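You operate a simulated robot arm through the tools that you are given. There is no shell and no other tool.

The job below is to be done with a simulated robot arm. You get a single attempt, and the scene is never put back.

JOB
Crimp the DN 12 hose in the press, then switch the press off.
Fine: stand it in the dies, shut the guard, then switch on and press the green button once; dial and stop stay; the hose stays in. Where these are worked on the way, their far stop is far enough and under half their travel is too little: press guard.

It is judged by the outcome, as a careful person would: the job done as asked, and still so three seconds after it is handed in. It fails if anything else is knocked over, pushed out of place, dropped, spilled or broken.

ROBOT AND FRAMES
A 6-joint arm with a two-finger gripper, fixed in place. Base frame: the origin is at the foot of the arm, x ahead of it, y to its left, z up; the work surface is at about z = 0.92. Readings come in m, degrees, newtons and seconds.
Its first joint turns from -166.0 to 166.0 degrees. Payload 2.45 kg.
Tool frame: the origin (TCP) lies between the finger pads and is the grasp point; the fingertips stand 0.02 m ahead of it; z points along the fingers, y is the line along which they close. The gripper opens to 0.14 m. The gripper's body begins 0.168 m behind the TCP.
Orientation is that of the tool frame in the base frame, as a unit quaternion [w, x, y, z]. With the fingers straight down and closing along the base's y, the tool's x points along the base's -x, its y along +y and its z along -z.

CONTROLS
- The arm moves only by the tool arm_command. Its argument "plan" is a list of rows, each a list of 7 numbers: the turn, a rotation vector about the tool's x, y, z in units of 5 degrees (1.0 is 5 degrees), then the shift along the tool's x, y, z in units of 25 mm (1.0 is 25 mm), then the gripper command, from -1 (fully open) to 1 (shut), values between in proportion. In form: [[wx, wy, wz, x, y, z, fingers], ...]. A call has 1 to 20 rows; each row shifts and turns the commanded pose from where the row before left it, along the tool's axes as they then stand. A call with a number of a shift or a turn outside -1 to 1 is refused whole. Each row takes 0.2 s and may step no farther than 0.05 m and 8.6 degrees from the row before; otherwise, or with a gripper value out of range, the whole call is refused. Where a pose cannot be reached the arm comes as near as it can. A force on the tool above 40 N (or 10 N above the force at the start of the call, whichever is more), or a blocked arm, ends the call early, and 0.2 s more pass. The fingers move at their own pace (about 0.045 m/s each) and stop on an object; they squeeze with about 30 N. The grip force told is the motor's: it shows also when the fingers shut on nothing. Time passes only in rows, and 0.2 s behind the last, so rows that do not move let the fingers close. The reply holds the time, the measured pose of the TCP, the force on the tool along the base axes, the opening and the grip force, in the units named above and with some noise, with the torque about the TCP (base axes, N m) and any sound that the robot's microphone picked up.
- Cameras (640 x 400 px; columns grow to the right, rows downward): "scene" is fixed at [0.0514, 0.6505, 1.5664]; the picture's right is [-0.16, -0.99, 0.00], its down [-0.53, 0.09, -0.84] and it looks along [0.83, -0.13, -0.54] (base axes); focal length 327 px, centre (320, 200). "wrist" rides on the gripper at [0.078, 0.011, -0.209] in the tool frame; the picture's right is [-0.14, 0.99, 0.00], its down [-0.92, -0.13, -0.37] and it looks along [-0.37, -0.05, 0.93] (tool axes); focal length 280 px, centre (320, 200). There is no depth. A picture from a camera that has moved, and an enlarged one, comes with that camera's place and axes in the base frame and with its lens. The place of the scene camera against the robot may be out by one fixed shift of up to 0.018 m in any direction.
- capture(camera): a new picture of that camera. The clock stands still meanwhile.
- zoom(camera, box): a new picture of the part [left, top, right, bottom] of that camera's present view, enlarged. The clock stands still meanwhile.
- sign_off(): hands the job in; it is judged then, once.

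Nothing tells you positions but the pictures and the camera data. Unless the task says otherwise, let go and move clear before handing in.

The tools are called after "Emit:" by a JSON object that holds its "method" and its "body". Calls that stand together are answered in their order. arm_command: Moves the arm, as the interface text tells. Its arguments: {"type":"object","properties":{"plan":{"type":"array"}},"required":["plan"]} The other tools are called the same way: capture (camera) takes a picture; zoom (camera, box) takes an enlarged picture of a part of a camera's view; sign_off () hands the job in.

At the start:

```text
t: 0.0
eef_pos: [0.5788, 0.5774, 1.2632]
orientation: [0.0, 0.0, 1.0, 0.0]
force: [-0.2, -0.2, 0.5]
wrist_torque: [0.02, 0.01, 0.0]
grip_width: 0.14
grasp_force: 0.0
```

scene: 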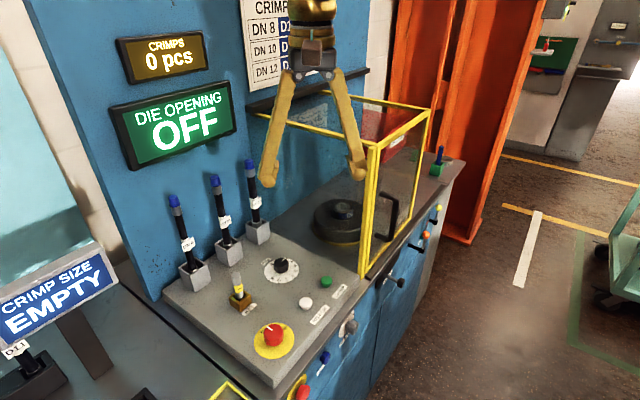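
wrist: 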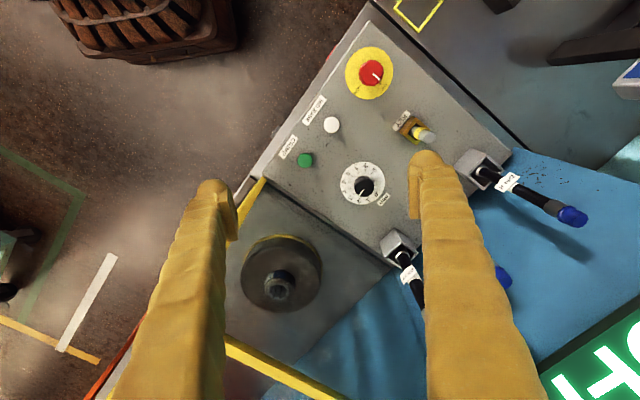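

I see a crimp press with a control panel, three hoses with blue caps standing in holders, a yellow-framed guard and a round die. I'll look closer before moving.

Emit:
{"method": "zoom", "body": {"camera": "scene", "box": [150, 140, 310, 290]}}

Emit:
{"method": "zoom", "body": {"camera": "scene", "box": [200, 230, 360, 380]}}

Emit:
{"method": "zoom", "body": {"camera": "scene", "box": [290, 80, 470, 290]}}

Emit:
{"method": "zoom", "body": {"camera": "scene", "box": [230, 0, 330, 100]}}

Emit:
{"method": "zoom", "body": {"camera": "wrist", "box": [220, 20, 480, 220]}}

Emit:
{"method": "zoom", "body": {"camera": "wrist", "box": [200, 180, 440, 400]}}

```text
2.67 times, centred on (230, 215) of scene
camera zoom: at [0.0514, 0.6505, 1.5664], right [-0.16, -0.99, 0.0], down [-0.53, 0.09, -0.84], along [0.83, -0.13, -0.54], focal length 872 px, centre (560, 160)
```

zoom: 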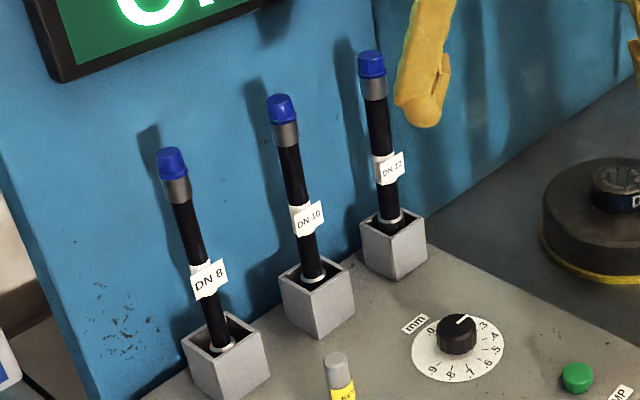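

```text
2.67 times, centred on (280, 305) of scene
camera zoom: at [0.0514, 0.6505, 1.5664], right [-0.16, -0.99, 0.0], down [-0.53, 0.09, -0.84], along [0.83, -0.13, -0.54], focal length 872 px, centre (427, -80)
```

zoom: 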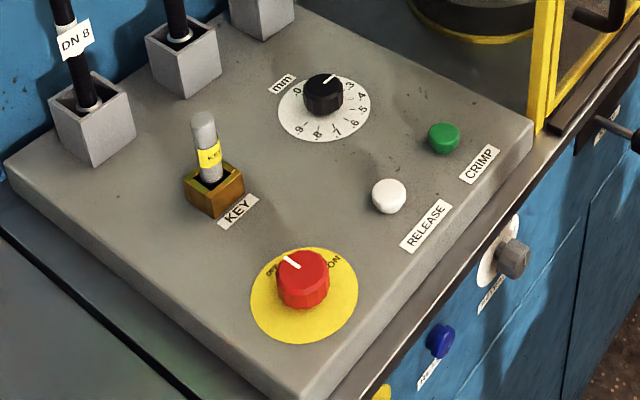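

```text
1.90 times, centred on (380, 185) of scene
camera zoom: at [0.0514, 0.6505, 1.5664], right [-0.16, -0.99, 0.0], down [-0.53, 0.09, -0.84], along [0.83, -0.13, -0.54], focal length 622 px, centre (206, 229)
```

zoom: 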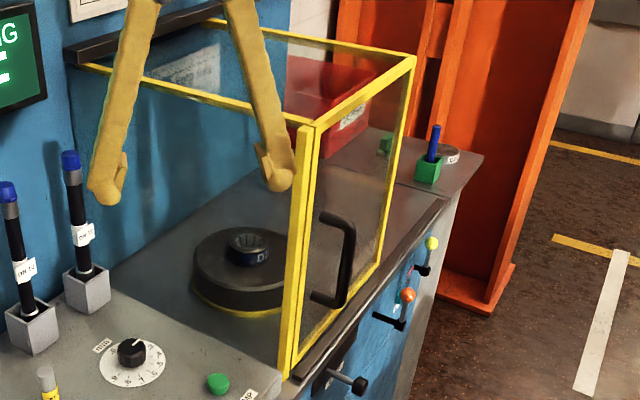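

```text
4.00 times, centred on (280, 50) of scene
camera zoom: at [0.0514, 0.6505, 1.5664], right [-0.16, -0.99, 0.0], down [-0.53, 0.09, -0.84], along [0.83, -0.13, -0.54], focal length 1307 px, centre (480, 800)
```

zoom: 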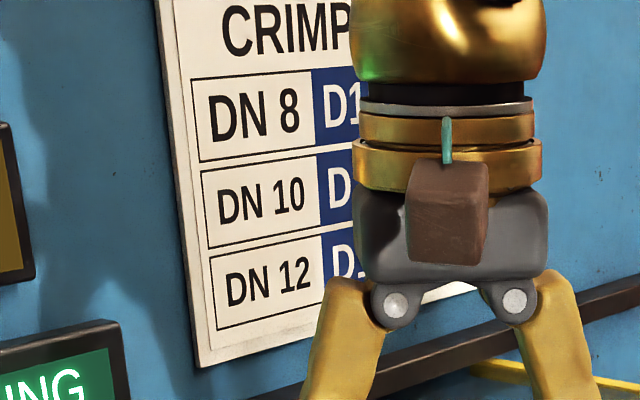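

```text
2.00 times, centred on (350, 120) of wrist
camera zoom: at [0.5002, 0.5875, 1.472], right [0.14, 0.99, 0.0], down [0.92, -0.13, 0.37], along [0.37, -0.05, -0.93], focal length 561 px, centre (260, 360)
```

zoom: 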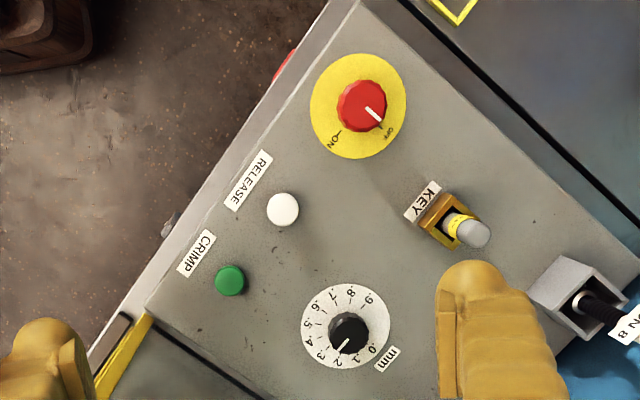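

```text
1.82 times, centred on (320, 290) of wrist
camera zoom: at [0.5002, 0.5875, 1.472], right [0.14, 0.99, 0.0], down [0.92, -0.13, 0.37], along [0.37, -0.05, -0.93], focal length 510 px, centre (320, 36)
```

zoom: 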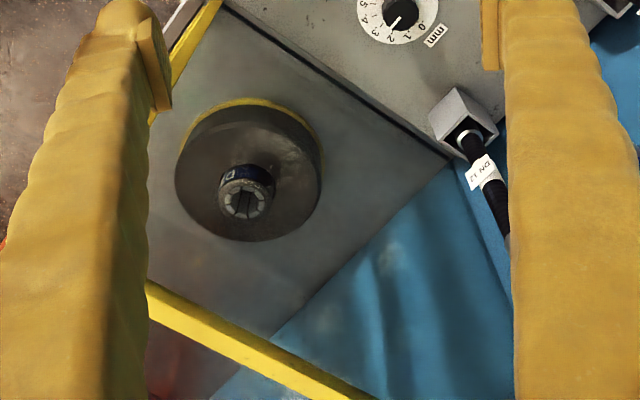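

The press panel carries the red/yellow ON/OFF switch, the green CRIMP and white RELEASE buttons, a mm dial and a key. I'll zoom further on the dies, the guard, the left-hand items and the hose labels.

Emit:
{"method": "zoom", "body": {"camera": "scene", "box": [305, 180, 375, 250]}}

Emit:
{"method": "zoom", "body": {"camera": "scene", "box": [0, 230, 240, 400]}}

Emit:
{"method": "zoom", "body": {"camera": "scene", "box": [240, 70, 450, 170]}}

Emit:
{"method": "zoom", "body": {"camera": "scene", "box": [280, 240, 460, 400]}}

Emit:
{"method": "zoom", "body": {"camera": "scene", "box": [225, 140, 285, 250]}}

Emit:
{"method": "zoom", "body": {"camera": "wrist", "box": [380, 0, 640, 200]}}

```text
5.71 times, centred on (340, 215) of scene
camera zoom: at [0.0514, 0.6505, 1.5664], right [-0.16, -0.99, 0.0], down [-0.53, 0.09, -0.84], along [0.83, -0.13, -0.54], focal length 1868 px, centre (206, 114)
```

zoom: 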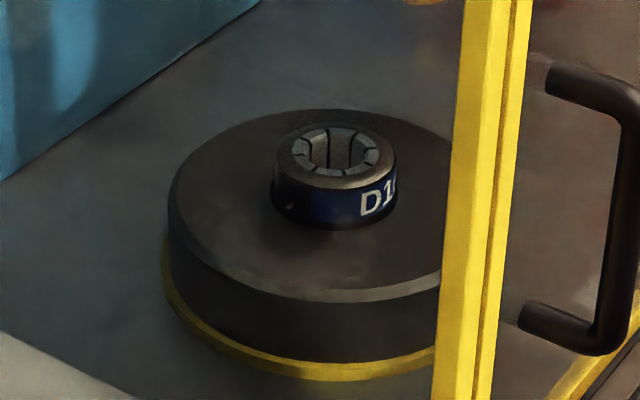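

```text
2.35 times, centred on (120, 315) of scene
camera zoom: at [0.0514, 0.6505, 1.5664], right [-0.16, -0.99, 0.0], down [-0.53, 0.09, -0.84], along [0.83, -0.13, -0.54], focal length 769 px, centre (791, -71)
```

zoom: 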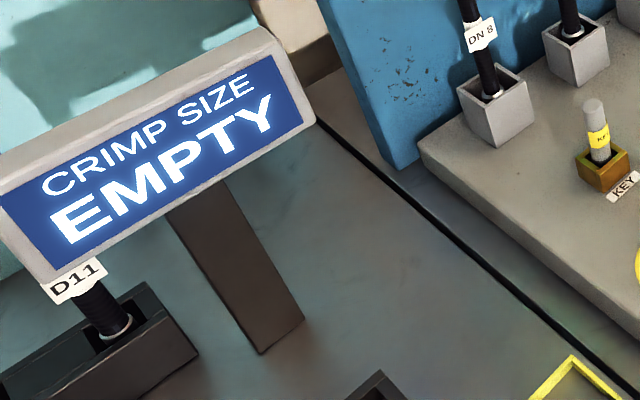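

```text
3.05 times, centred on (345, 120) of scene
camera zoom: at [0.0514, 0.6505, 1.5664], right [-0.16, -0.99, 0.0], down [-0.53, 0.09, -0.84], along [0.83, -0.13, -0.54], focal length 996 px, centre (244, 444)
```

zoom: 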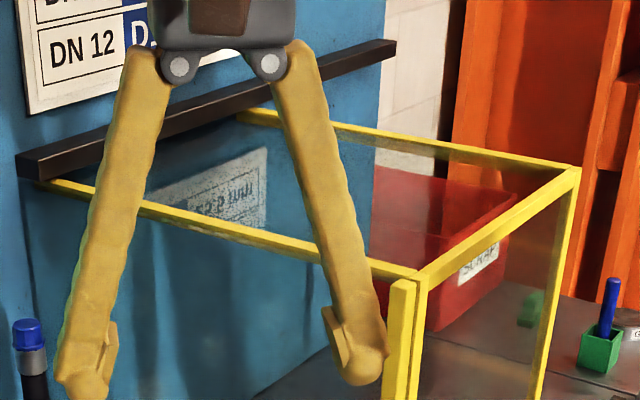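

```text
2.50 times, centred on (370, 320) of scene
camera zoom: at [0.0514, 0.6505, 1.5664], right [-0.16, -0.99, 0.0], down [-0.53, 0.09, -0.84], along [0.83, -0.13, -0.54], focal length 817 px, centre (195, -100)
```

zoom: 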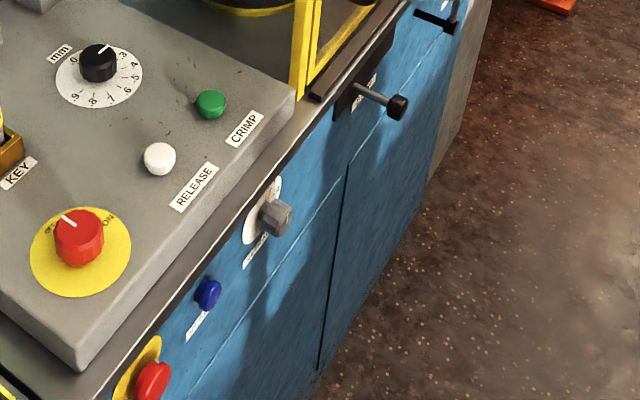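

```text
3.64 times, centred on (255, 195) of scene
camera zoom: at [0.0514, 0.6505, 1.5664], right [-0.16, -0.99, 0.0], down [-0.53, 0.09, -0.84], along [0.83, -0.13, -0.54], focal length 1188 px, centre (556, 218)
```

zoom: 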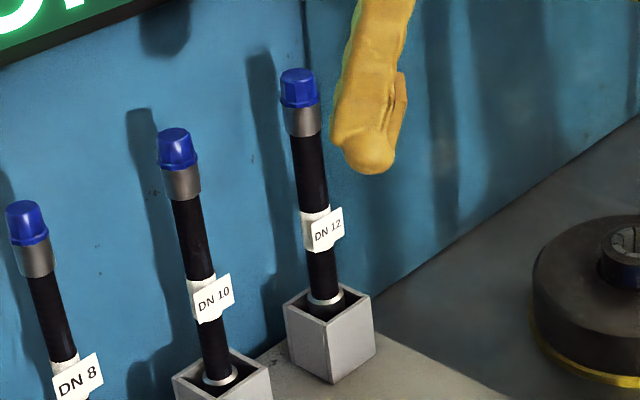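

```text
2.00 times, centred on (510, 100) of wrist
camera zoom: at [0.5002, 0.5875, 1.472], right [0.14, 0.99, 0.0], down [0.92, -0.13, 0.37], along [0.37, -0.05, -0.93], focal length 561 px, centre (-60, 400)
```

zoom: 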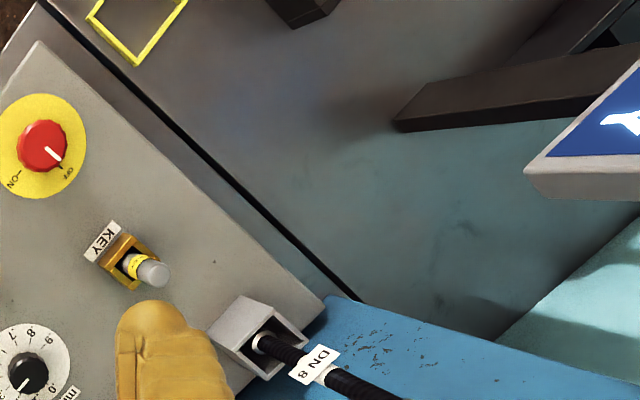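

The guard looks shut now, a box over the die that slides to the right on the wall and table rails. The DN 12 hose stands near the wall at about (0.83, 0.71), and the die is at about (0.88, 0.45). I'll raise the arm and turn the tool to line up with the machine (about 45°) for a second view.

Emit:
{"method": "arm_command", "body": {"plan": [[0, 0, -1, 0, 0, -0.5, -0.6], [0, 0, -1, 0, 0, -0.5, -0.2], [0, 0, -1, 0, 0, -0.5, 0.2], [0, 0, -1, 0, 0, -0.5, 0.4], [0, 0, -1, 0, 0, -0.5, 0.4], [0, 0, -1, 0, 0, -0.5, 0.4], [0, 0, -1, 0, 0, -0.5, 0.4], [0, 0, -1, 0, 0, -0.5, 0.4], [0, 0, -1, 0, 0, -0.5, 0.4], [0, 0, 0, 0, 0, 0, 0.4]]}}

Emit:
{"method": "capture", "body": {"camera": "wrist"}}

Emit:
{"method": "capture", "body": {"camera": "scene"}}

```text
t: 2.2
eef_pos: [0.5794, 0.5777, 1.3748]
orientation: [0.001, -0.384, 0.924, 0.0]
force: [0.5, 0.6, 0.1]
wrist_torque: [0.02, -0.01, -0.02]
grip_width: 0.042
grasp_force: 0.1
```

```text
taken
camera wrist: at [0.5162, 0.5292, 1.5851], right [-0.6, 0.8, 0.0], down [0.74, 0.56, 0.37], along [0.29, 0.22, -0.93], focal length 280 px, centre (320, 200)
```

wrist: 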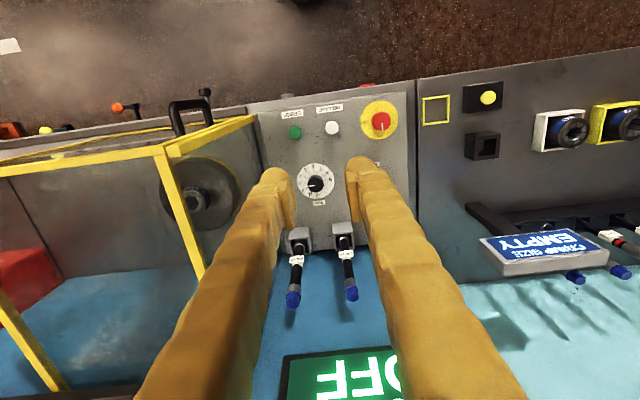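

```text
taken
```

scene: 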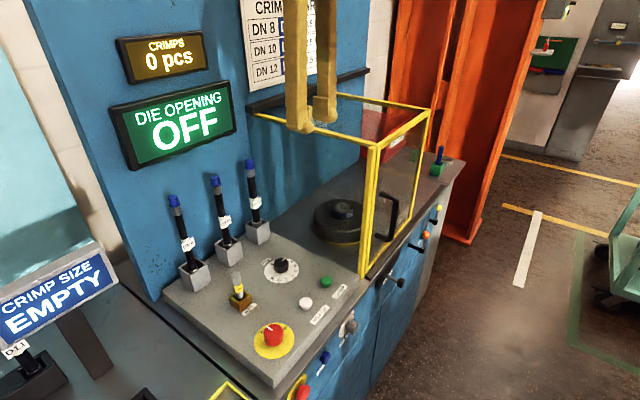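

The tool is now square to the machine. I'll zoom in on the chart, the guard, the die label and the hoses from here.

Emit:
{"method": "zoom", "body": {"camera": "scene", "box": [240, 0, 380, 110]}}

Emit:
{"method": "zoom", "body": {"camera": "wrist", "box": [0, 80, 280, 260]}}

Emit:
{"method": "zoom", "body": {"camera": "wrist", "box": [240, 80, 420, 320]}}

Emit:
{"method": "zoom", "body": {"camera": "wrist", "box": [400, 70, 640, 300]}}

Emit:
{"method": "zoom", "body": {"camera": "wrist", "box": [130, 140, 260, 240]}}

```text
3.64 times, centred on (310, 55) of scene
camera zoom: at [0.0514, 0.6505, 1.5664], right [-0.16, -0.99, 0.0], down [-0.53, 0.09, -0.84], along [0.83, -0.13, -0.54], focal length 1188 px, centre (356, 727)
```

zoom: 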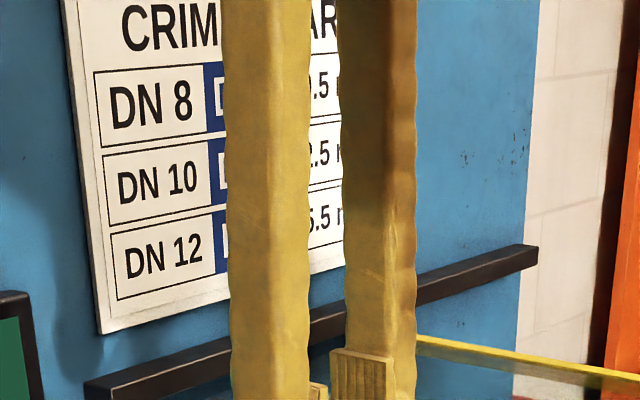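

```text
2.22 times, centred on (140, 170) of wrist
camera zoom: at [0.5162, 0.5292, 1.5851], right [-0.6, 0.8, 0.0], down [0.74, 0.56, 0.37], along [0.29, 0.22, -0.93], focal length 623 px, centre (720, 267)
```

zoom: 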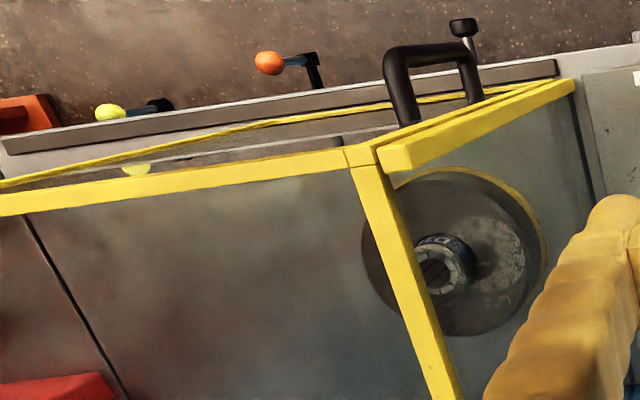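

```text
1.67 times, centred on (330, 200) of wrist
camera zoom: at [0.5162, 0.5292, 1.5851], right [-0.6, 0.8, 0.0], down [0.74, 0.56, 0.37], along [0.29, 0.22, -0.93], focal length 467 px, centre (303, 200)
```

zoom: 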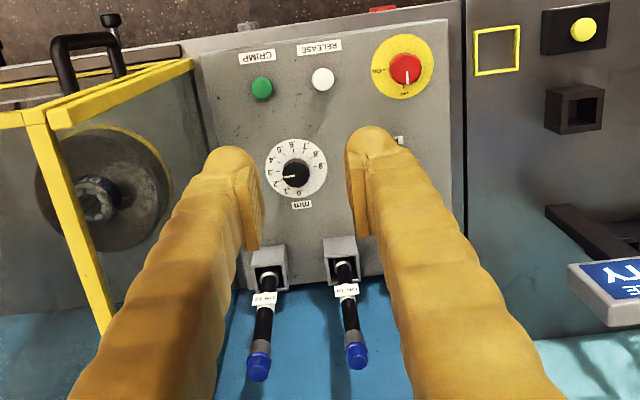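

```text
1.74 times, centred on (520, 185) of wrist
camera zoom: at [0.5162, 0.5292, 1.5851], right [-0.6, 0.8, 0.0], down [0.74, 0.56, 0.37], along [0.29, 0.22, -0.93], focal length 488 px, centre (-28, 226)
```

zoom: 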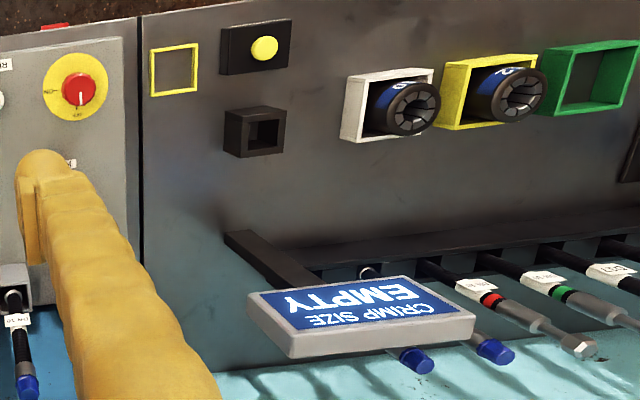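

```text
4.00 times, centred on (195, 190) of wrist
camera zoom: at [0.5162, 0.5292, 1.5851], right [-0.6, 0.8, 0.0], down [0.74, 0.56, 0.37], along [0.29, 0.22, -0.93], focal length 1122 px, centre (820, 240)
```

zoom: 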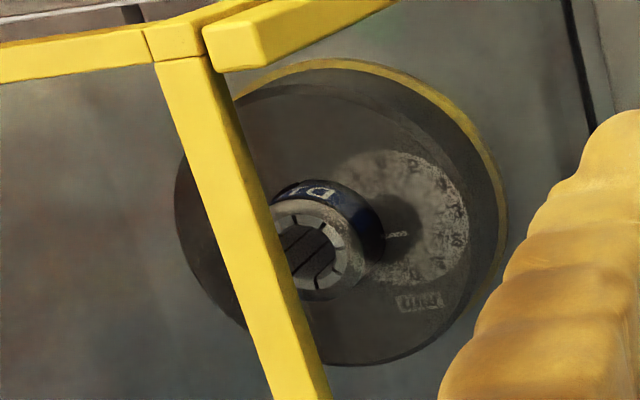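

The dial and switch read clearly, the die set is fitted, and the guard is a glazed box that must slide right on its rails using the black handle. I'll back off in front of the guard and tilt the tool 45° forward to locate the handle, die and hose.

Emit:
{"method": "arm_command", "body": {"plan": [[0, 0, -0.14, 0.99, -0.545, 0.375, 0.4], [0, 0, 0, 0.99, -0.545, 0.375, 0.4], [0, 0, 0, 0.99, -0.545, 0.375, 0.4], [0, 0, 0, 0.99, -0.545, 0.375, 0.4], [0, 0, 0, 0.99, -0.545, 0.375, 0.4], [0, 0, 0, 0.99, -0.545, 0.375, 0.4], [0, 0, 0, 0.99, -0.545, 0.375, 0.4], [0, 0, 0, 0.99, -0.545, 0.375, 0.4], [0, -1, 0, 0, 0, 0, 0.4], [0, -1, 0, 0, 0, 0, 0.4], [0, -1, 0, 0, 0, 0, 0.4], [0, -1, 0, 0, 0, 0, 0.4], [0, -1, 0, 0, 0, 0, 0.4], [0, -1, 0, 0, 0, 0, 0.4], [0, -1, 0, 0, 0, 0, 0.4], [0, -1, 0, 0, 0, 0, 0.4], [0, -1, 0, 0, 0, 0, 0.4], [0, 0, 0, 0, 0, 0, 0.4]]}}

Emit:
{"method": "capture", "body": {"camera": "wrist"}}

Emit:
{"method": "capture", "body": {"camera": "scene"}}

```text
t: 6.0
eef_pos: [0.5166, 0.3595, 1.3008]
orientation: [0.353, -0.359, 0.851, 0.149]
force: [-0.7, -0.6, 1.3]
wrist_torque: [-0.02, 0.01, -0.01]
grip_width: 0.042
grasp_force: 0.0
```

```text
taken
camera wrist: at [0.3676, 0.2208, 1.3931], right [-0.64, 0.76, 0.1], down [0.36, 0.19, 0.91], along [0.68, 0.62, -0.4], focal length 280 px, centre (320, 200)
```

wrist: 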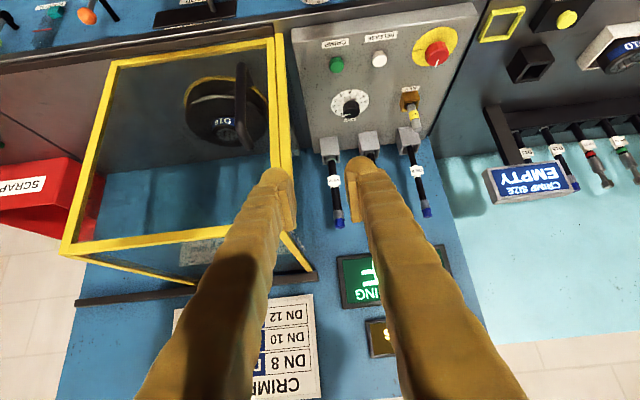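

```text
taken
```

scene: 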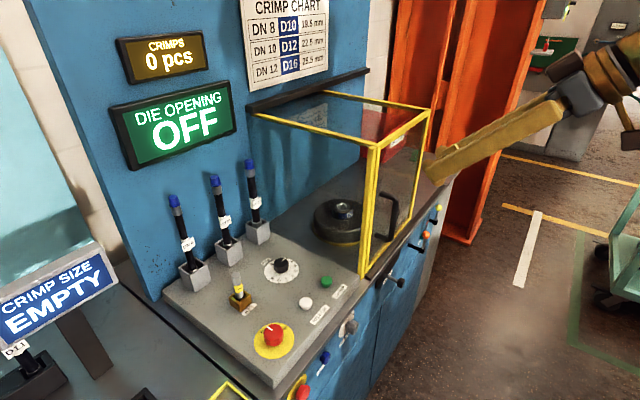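

The chart reads DN 12 → D16, and the fitted die appears to be D16. I'll zoom to confirm and to locate the handle, die and hose.

Emit:
{"method": "zoom", "body": {"camera": "wrist", "box": [170, 50, 300, 170]}}

Emit:
{"method": "zoom", "body": {"camera": "wrist", "box": [300, 110, 440, 240]}}

Emit:
{"method": "zoom", "body": {"camera": "wrist", "box": [280, 0, 500, 150]}}

Emit:
{"method": "zoom", "body": {"camera": "wrist", "box": [40, 20, 320, 310]}}

Emit:
{"method": "zoom", "body": {"camera": "scene", "box": [350, 130, 460, 290]}}

```text
3.33 times, centred on (235, 110) of wrist
camera zoom: at [0.3676, 0.2208, 1.3931], right [-0.64, 0.76, 0.1], down [0.36, 0.19, 0.91], along [0.68, 0.62, -0.4], focal length 935 px, centre (603, 500)
```

zoom: 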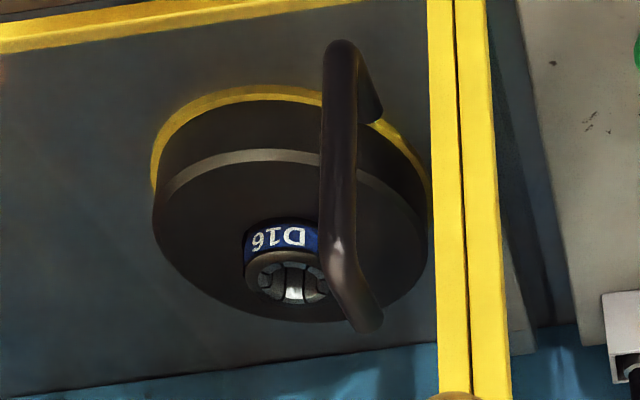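

```text
3.08 times, centred on (370, 175) of wrist
camera zoom: at [0.3676, 0.2208, 1.3931], right [-0.64, 0.76, 0.1], down [0.36, 0.19, 0.91], along [0.68, 0.62, -0.4], focal length 863 px, centre (166, 277)
```

zoom: 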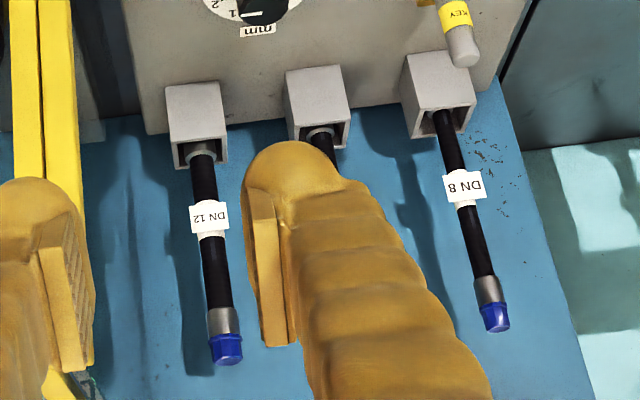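

```text
2.67 times, centred on (390, 75) of wrist
camera zoom: at [0.3676, 0.2208, 1.3931], right [-0.64, 0.76, 0.1], down [0.36, 0.19, 0.91], along [0.68, 0.62, -0.4], focal length 748 px, centre (133, 533)
```

zoom: 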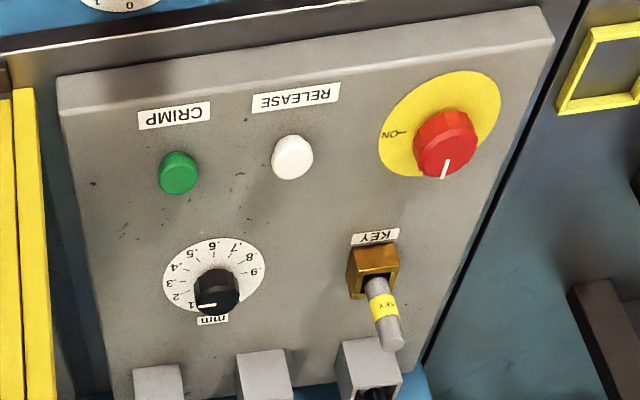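

```text
1.38 times, centred on (180, 165) of wrist
camera zoom: at [0.3676, 0.2208, 1.3931], right [-0.64, 0.76, 0.1], down [0.36, 0.19, 0.91], along [0.68, 0.62, -0.4], focal length 387 px, centre (513, 248)
```

zoom: 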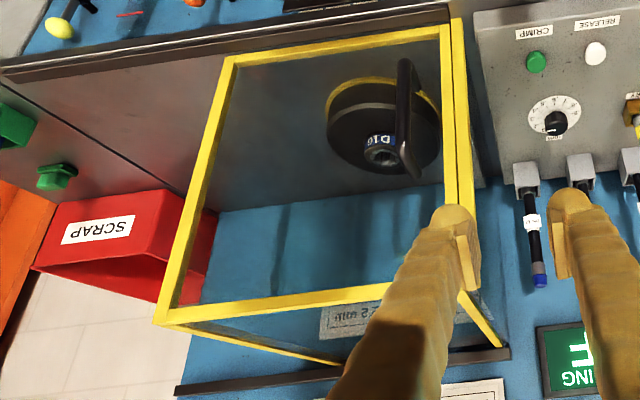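

```text
2.50 times, centred on (405, 210) of scene
camera zoom: at [0.0514, 0.6505, 1.5664], right [-0.16, -0.99, 0.0], down [-0.53, 0.09, -0.84], along [0.83, -0.13, -0.54], focal length 817 px, centre (108, 175)
```

zoom: 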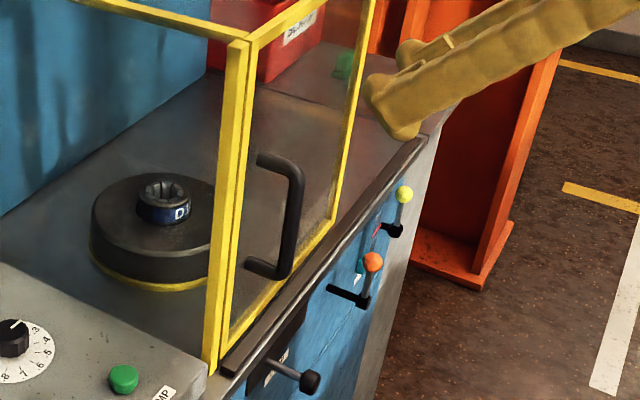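

The die is D16, which is correct for DN 12. I place the handle bar at about (0.674, 0.363), z 1.00–1.13, the die mouth at about (0.90, 0.436, 0.967) and the hose at (0.83, 0.705). Next I'll go to a pre-grasp in front of the handle.

Emit:
{"method": "arm_command", "body": {"plan": [[0.198, 0, 0.198, 0, 0, 0, 0.15], [0, 0, 0, 0.412, -0.617, 0.889, 0.15], [0, 0, 0, 0.412, -0.617, 0.889, 0.15], [0, 0, 0, 0.412, -0.617, 0.889, 0.15], [0, 0, 0, 0.412, -0.617, 0.889, 0.15], [0, 0, 0, 0.412, -0.617, 0.889, 0.15], [0, 0, 0, 0.412, -0.617, 0.889, 0.15], [0, 0, 0, 0.412, -0.617, 0.889, 0.15], [0, 0, 0, 0, 0, 0, 0.15]]}}

Emit:
{"method": "capture", "body": {"camera": "wrist"}}

Emit:
{"method": "zoom", "body": {"camera": "scene", "box": [330, 100, 490, 290]}}

```text
t: 8.0
eef_pos: [0.6362, 0.3217, 1.1363]
orientation: [0.355, -0.348, 0.856, 0.144]
force: [-0.5, 0.7, -0.3]
wrist_torque: [-0.02, 0.01, 0.01]
grip_width: 0.0597
grasp_force: 0.0
```

```text
taken
camera wrist: at [0.4829, 0.1866, 1.2295], right [-0.62, 0.78, 0.1], down [0.37, 0.18, 0.91], along [0.69, 0.6, -0.4], focal length 280 px, centre (320, 200)
```

wrist: 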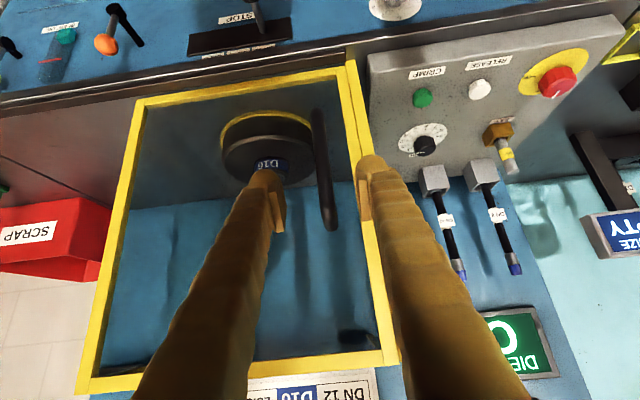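

```text
2.11 times, centred on (410, 195) of scene
camera zoom: at [0.0514, 0.6505, 1.5664], right [-0.16, -0.99, 0.0], down [-0.53, 0.09, -0.84], along [0.83, -0.13, -0.54], focal length 688 px, centre (130, 210)
```

zoom: 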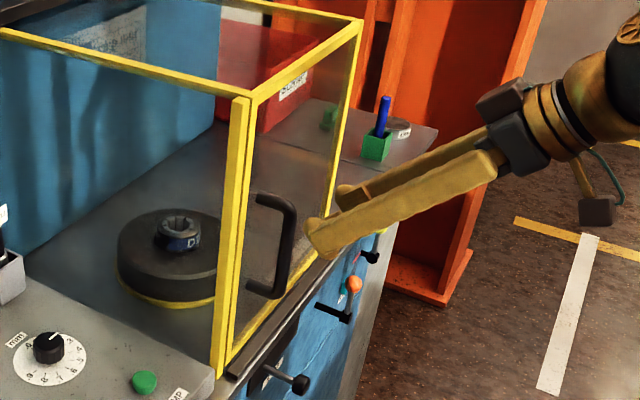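

The handle bar sits between the fingers. I'll advance about 68 mm along the tool so the fingers cage the bar.

Emit:
{"method": "arm_command", "body": {"plan": [[0, 0, 0, 0, 0.05, 0.907, 0.15], [0, 0, 0, 0, 0.05, 0.907, 0.15], [0, 0, 0, 0, 0, 0.907, 0.15], [0, 0, 0, 0, 0, 0, 0.15]]}}

Emit:
{"method": "capture", "body": {"camera": "wrist"}}

Emit:
{"method": "zoom", "body": {"camera": "scene", "box": [350, 130, 470, 290]}}

```text
t: 9.0
eef_pos: [0.6686, 0.3616, 1.0897]
orientation: [0.355, -0.348, 0.856, 0.144]
force: [0.4, -0.4, -0.3]
wrist_torque: [-0.01, -0.05, -0.01]
grip_width: 0.0596
grasp_force: 0.2
```

```text
taken
camera wrist: at [0.5154, 0.2253, 1.1831], right [-0.62, 0.78, 0.1], down [0.37, 0.18, 0.91], along [0.69, 0.6, -0.4], focal length 280 px, centre (320, 200)
```

wrist: 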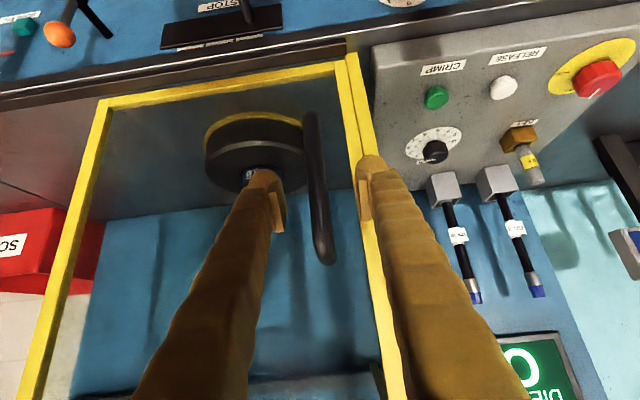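

```text
2.50 times, centred on (410, 210) of scene
camera zoom: at [0.0514, 0.6505, 1.5664], right [-0.16, -0.99, 0.0], down [-0.53, 0.09, -0.84], along [0.83, -0.13, -0.54], focal length 817 px, centre (95, 175)
```

zoom: 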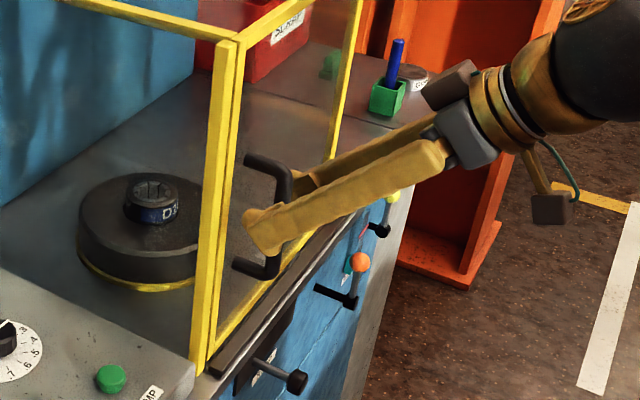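

The handle is caged and there is no contact force yet. I'll push the guard to the right along the machine axis and watch the force.

Emit:
{"method": "arm_command", "body": {"plan": [[0, 0, 0, 0, -0.4, 0, 0.15], [0, 0, 0, 0, -0.4, 0, 0.15], [0, 0, 0, 0, -0.4, 0, 0.15], [0, 0, 0, 0, -0.4, 0, 0.15], [0, 0, 0, 0, -0.4, 0, 0.15], [0, 0, 0, 0, -0.4, 0, 0.15], [0, 0, 0, 0, -0.4, 0, 0.15], [0, 0, 0, 0, -0.4, 0, 0.15]]}}

Emit:
{"method": "capture", "body": {"camera": "scene"}}

Emit:
{"method": "capture", "body": {"camera": "wrist"}}

```text
t: 10.8
eef_pos: [0.7251, 0.3001, 1.0907]
orientation: [0.354, -0.349, 0.856, 0.144]
force: [0.0, 0.9, 0.2]
wrist_torque: [-0.01, -0.01, 0.03]
grip_width: 0.0593
grasp_force: 0.1
```

```text
taken
```

scene: 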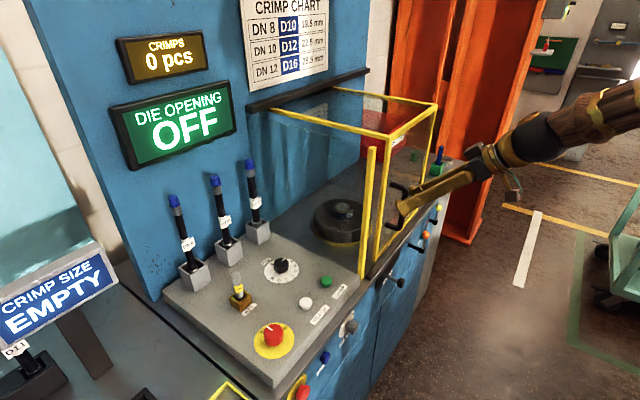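

```text
taken
camera wrist: at [0.5712, 0.1658, 1.1829], right [-0.62, 0.78, 0.1], down [0.37, 0.18, 0.91], along [0.69, 0.6, -0.4], focal length 280 px, centre (320, 200)
```

wrist: 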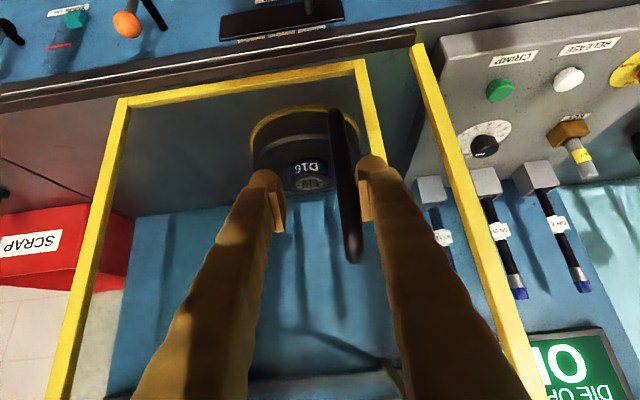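

The guard slides freely and the fixed left post stays put. I'll continue to the right.

Emit:
{"method": "arm_command", "body": {"plan": [[0, 0, 0, 0, -0.6, 0, 0.15], [0, 0, 0, 0, -0.6, 0, 0.15], [0, 0, 0, 0, -0.6, 0, 0.15], [0, 0, 0, 0, -0.6, 0, 0.15], [0, 0, 0, 0, -0.6, 0, 0.15], [0, 0, 0, 0, -0.6, 0, 0.15], [0, 0, 0, 0, -0.6, 0, 0.15], [0, 0, 0, 0, -0.6, 0, 0.15], [0, 0, 0, 0, -0.6, 0, 0.15], [0, 0, 0, 0, -0.6, 0, 0.15]]}}

Emit:
{"method": "capture", "body": {"camera": "scene"}}

Emit:
{"method": "capture", "body": {"camera": "wrist"}}

```text
t: 13.0
eef_pos: [0.8267, 0.193, 1.0894]
orientation: [0.355, -0.348, 0.856, 0.144]
force: [-0.2, -1.2, 0.2]
wrist_torque: [0.02, 0.01, 0.01]
grip_width: 0.0593
grasp_force: 0.2
```

```text
taken
```

scene: 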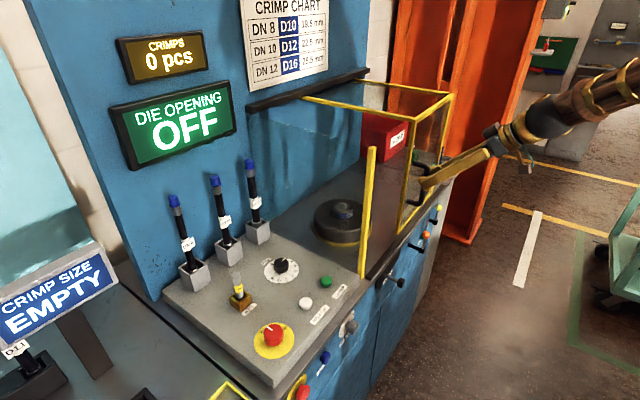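

```text
taken
camera wrist: at [0.6752, 0.0586, 1.1834], right [-0.62, 0.78, 0.1], down [0.37, 0.18, 0.91], along [0.69, 0.6, -0.4], focal length 280 px, centre (320, 200)
```

wrist: 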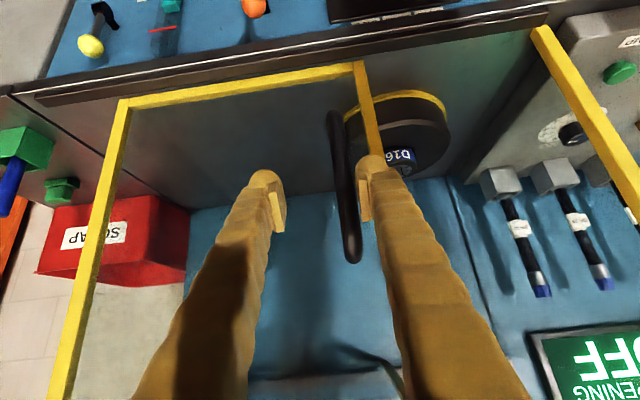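

About 0.2 m is open so far. I'll continue gently until the stop.

Emit:
{"method": "arm_command", "body": {"plan": [[0, 0, 0, 0, -0.5, 0, 0.15], [0, 0, 0, 0, -0.5, 0, 0.15], [0, 0, 0, 0, -0.5, 0, 0.15], [0, 0, 0, 0, -0.5, 0, 0.15], [0, 0, 0, 0, -0.4, 0, 0.15], [0, 0, 0, 0, -0.4, 0, 0.15], [0, 0, 0, 0, -0.3, 0, 0.15], [0, 0, 0, 0, -0.3, 0, 0.15]]}}

Emit:
{"method": "capture", "body": {"camera": "wrist"}}

Emit:
{"method": "capture", "body": {"camera": "scene"}}

```text
t: 14.8
eef_pos: [0.8809, 0.1419, 1.091]
orientation: [0.354, -0.35, 0.855, 0.147]
force: [-27.2, 18.0, 4.9]
wrist_torque: [0.01, 0.04, 0.65]
grip_width: 0.0811
grasp_force: 16.2
stopped in row 8: the force on the tool passed its limit at 44 N (the readings are from after the stop); the commanded pose is now the measured one
```

```text
taken
camera wrist: at [0.7291, 0.0046, 1.1832], right [-0.63, 0.77, 0.1], down [0.37, 0.18, 0.91], along [0.68, 0.61, -0.4], focal length 280 px, centre (320, 200)
```

wrist: 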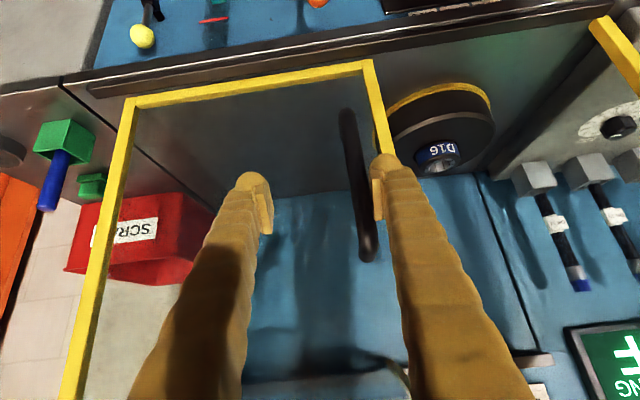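

```text
taken
```

scene: 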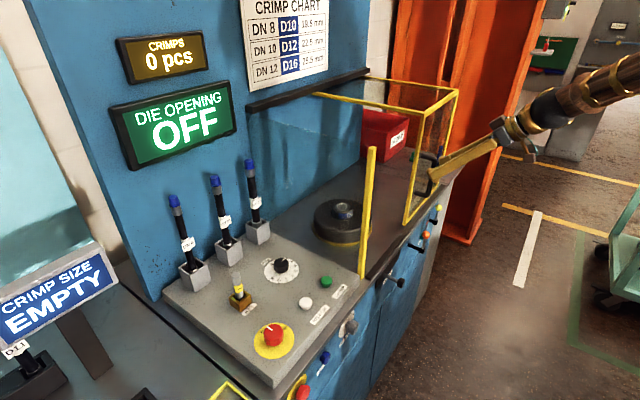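

The guard reached its far stop and is fully open. I'll release the side force by centring the fingers on the bar, then back straight out.

Emit:
{"method": "arm_command", "body": {"plan": [[0, 0, 0, 0, 0.4, 0, 0.15], [0, 0, 0, 0, 0.5, 0, 0.15], [0, 0, 0, 0, 0.2, 0, 0.15], [0, 0, 0, 0, 0, 0, 0.15]]}}

Emit:
{"method": "capture", "body": {"camera": "wrist"}}

```text
t: 15.8
eef_pos: [0.8634, 0.1574, 1.0907]
orientation: [0.353, -0.349, 0.856, 0.146]
force: [0.2, 0.2, 1.0]
wrist_torque: [0.02, 0.01, 0.03]
grip_width: 0.0597
grasp_force: 0.0
```

```text
taken
camera wrist: at [0.7107, 0.0222, 1.1834], right [-0.62, 0.77, 0.1], down [0.37, 0.18, 0.91], along [0.69, 0.61, -0.4], focal length 280 px, centre (320, 200)
```

wrist: 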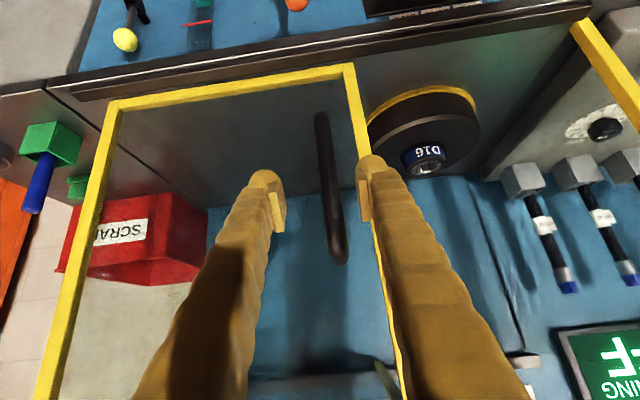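

The bar is free of the fingers. I'll back out along the tool and go up and left to look closely at the open die.

Emit:
{"method": "arm_command", "body": {"plan": [[0, 0, 0, 0, 0, -1, 0.15], [0, 0, 0, 0, 0, -1, 0.15], [0, 0, 0, 0, 0, -1, 0.15], [0, 0, 0, 0, 0, -1, 0.15], [0, 0, 0, -0.364, 0.99, -0.364, 0.15], [0, 0, 0, -0.364, 0.99, -0.364, 0.15], [0, 0, 0, -0.364, 0.99, -0.364, 0.15], [0, 0, 0, -0.364, 0.99, -0.364, 0.15], [0, 0, 0, -0.364, 0.99, -0.364, 0.15], [0, 0, 0, -0.364, 0.99, -0.364, 0.15], [0, 0, 0, -0.364, 0.99, -0.364, 0.15], [0, 0, 0, -0.81, 0, 0.81, 0.15], [0, 0, 0, -0.81, 0, 0.81, 0.15], [0, 0, 0, -0.81, 0, 0.81, 0.15], [0, 0, 0, -0.81, 0, 0.81, 0.15], [0, 0, 0, -0.81, 0, 0.81, 0.15], [0, 0, 0, 0, 0, 0, 0.15]]}}

Emit:
{"method": "capture", "body": {"camera": "wrist"}}

Emit:
{"method": "capture", "body": {"camera": "scene"}}

Emit:
{"method": "zoom", "body": {"camera": "wrist", "box": [240, 30, 400, 150]}}

```text
t: 19.4
eef_pos: [0.7922, 0.3341, 1.2512]
orientation: [0.354, -0.349, 0.855, 0.146]
force: [0.5, 0.0, 0.5]
wrist_torque: [-0.01, -0.03, 0.02]
grip_width: 0.0593
grasp_force: 0.1
```

```text
taken
camera wrist: at [0.6398, 0.198, 1.344], right [-0.63, 0.77, 0.1], down [0.37, 0.18, 0.91], along [0.69, 0.61, -0.4], focal length 280 px, centre (320, 200)
```

wrist: 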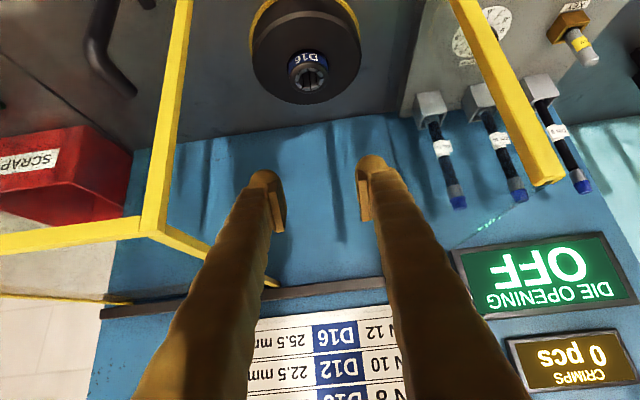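

```text
taken
```

scene: 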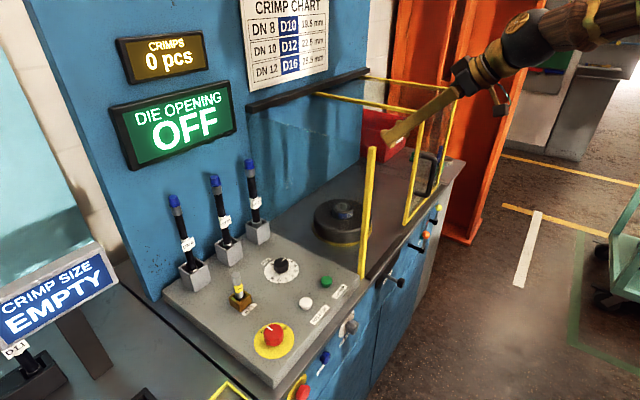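

```text
3.33 times, centred on (320, 90) of wrist
camera zoom: at [0.6398, 0.198, 1.344], right [-0.63, 0.77, 0.1], down [0.37, 0.18, 0.91], along [0.69, 0.61, -0.4], focal length 935 px, centre (320, 567)
```

zoom: 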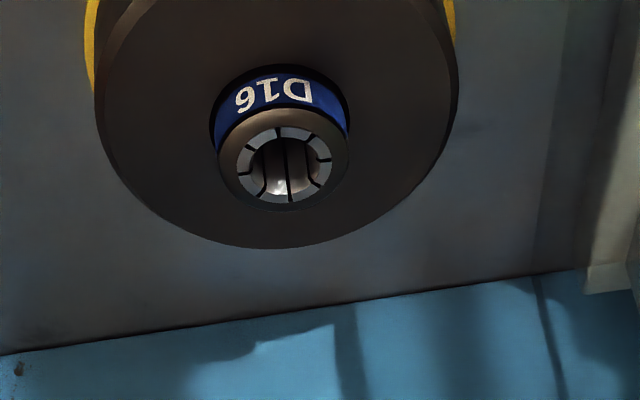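

The die is open and accessible. I put its centre at about u=0.319, w=0.949, with the mouth at z≈0.967. Next I'll rise over the fixed post and move left to look at the DN 12 hose up close.

Emit:
{"method": "arm_command", "body": {"plan": [[0, 0, 0, -0.755, 0, -0.755, 0.15], [0, 0, 0, -0.755, 0, -0.755, 0.15], [0, 0, 0, -0.755, 0, -0.755, 0.15], [0, 0, 0, -0.283, 0.96, 0.283, 0.15], [0, 0, 0, -0.283, 0.96, 0.283, 0.15], [0, 0, 0, -0.283, 0.96, 0.283, 0.15], [0, 0, 0, -0.283, 0.96, 0.283, 0.15], [0, 0, 0, -0.283, 0.96, 0.283, 0.15], [0, 0, 0, -0.283, 0.96, 0.283, 0.15], [0, 0, 0, -0.283, 0.96, 0.283, 0.15], [0, 0, 0, -0.283, 0.96, 0.283, 0.15], [0, 0, 0, -0.283, 0.96, 0.283, 0.15], [0, 0, 0, -0.283, 0.96, 0.283, 0.15], [0, 0, 0, 0.707, 0, 0.707, 0.15], [0, 0, 0, 0.707, 0, 0.707, 0.15], [0, 0, 0, 0, 0, 0, 0.15]]}}

Emit:
{"method": "capture", "body": {"camera": "wrist"}}

Emit:
{"method": "capture", "body": {"camera": "scene"}}

Emit:
{"method": "zoom", "body": {"camera": "wrist", "box": [260, 60, 400, 200]}}

```text
t: 22.8
eef_pos: [0.696, 0.5729, 1.2816]
orientation: [0.354, -0.35, 0.855, 0.146]
force: [-0.6, 0.1, -0.4]
wrist_torque: [0.0, 0.0, -0.01]
grip_width: 0.0595
grasp_force: 0.1
```

```text
taken
camera wrist: at [0.5442, 0.4383, 1.3741], right [-0.63, 0.77, 0.1], down [0.37, 0.18, 0.91], along [0.69, 0.61, -0.4], focal length 280 px, centre (320, 200)
```

wrist: 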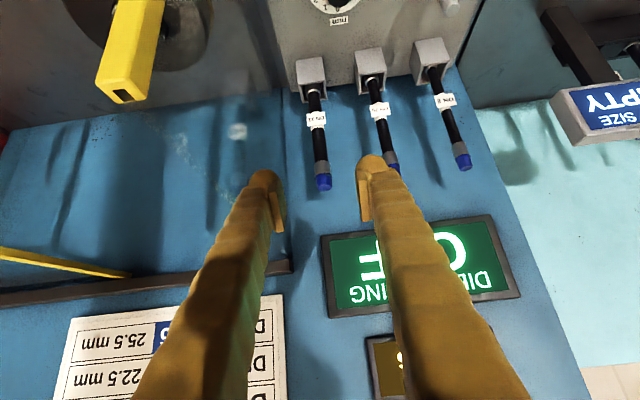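

```text
taken
```

scene: 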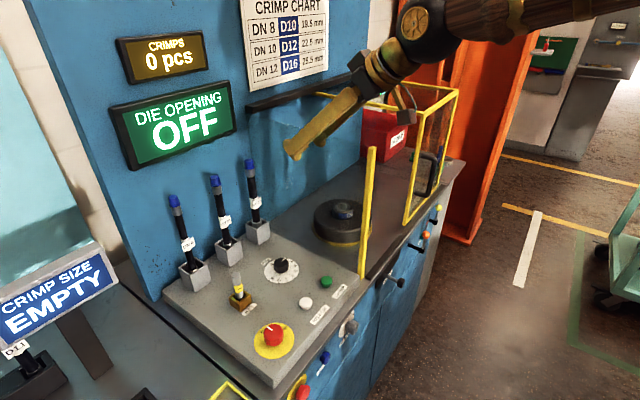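

```text
2.86 times, centred on (330, 130) of wrist
camera zoom: at [0.5442, 0.4383, 1.3741], right [-0.63, 0.77, 0.1], down [0.37, 0.18, 0.91], along [0.69, 0.61, -0.4], focal length 801 px, centre (291, 400)
```

zoom: 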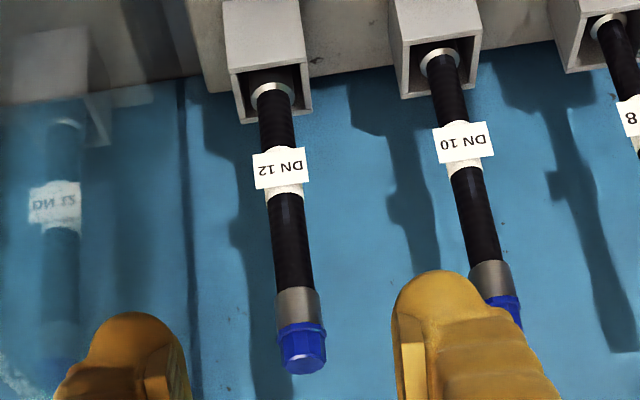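

I can see a mirrored hose to the left of the real one, so a clear fixed pane may run from the fixed post to the wall. I'll check that before planning the carry path.

Emit:
{"method": "zoom", "body": {"camera": "scene", "box": [230, 90, 390, 290]}}

Emit:
{"method": "zoom", "body": {"camera": "wrist", "box": [0, 0, 310, 280]}}

```text
2.00 times, centred on (310, 190) of scene
camera zoom: at [0.0514, 0.6505, 1.5664], right [-0.16, -0.99, 0.0], down [-0.53, 0.09, -0.84], along [0.83, -0.13, -0.54], focal length 654 px, centre (340, 220)
```

zoom: 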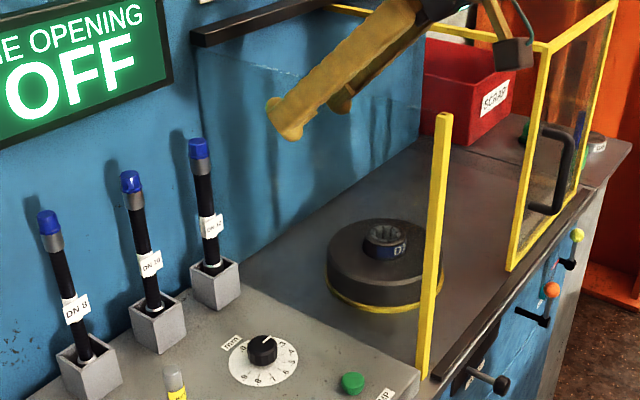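

```text
1.43 times, centred on (155, 140) of wrist
camera zoom: at [0.5442, 0.4383, 1.3741], right [-0.63, 0.77, 0.1], down [0.37, 0.18, 0.91], along [0.69, 0.61, -0.4], focal length 401 px, centre (556, 286)
```

zoom: 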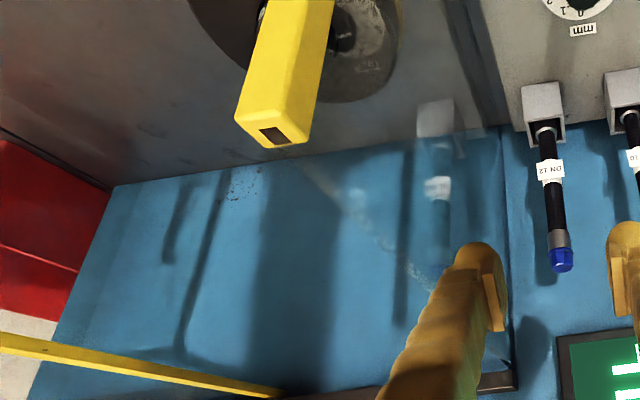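

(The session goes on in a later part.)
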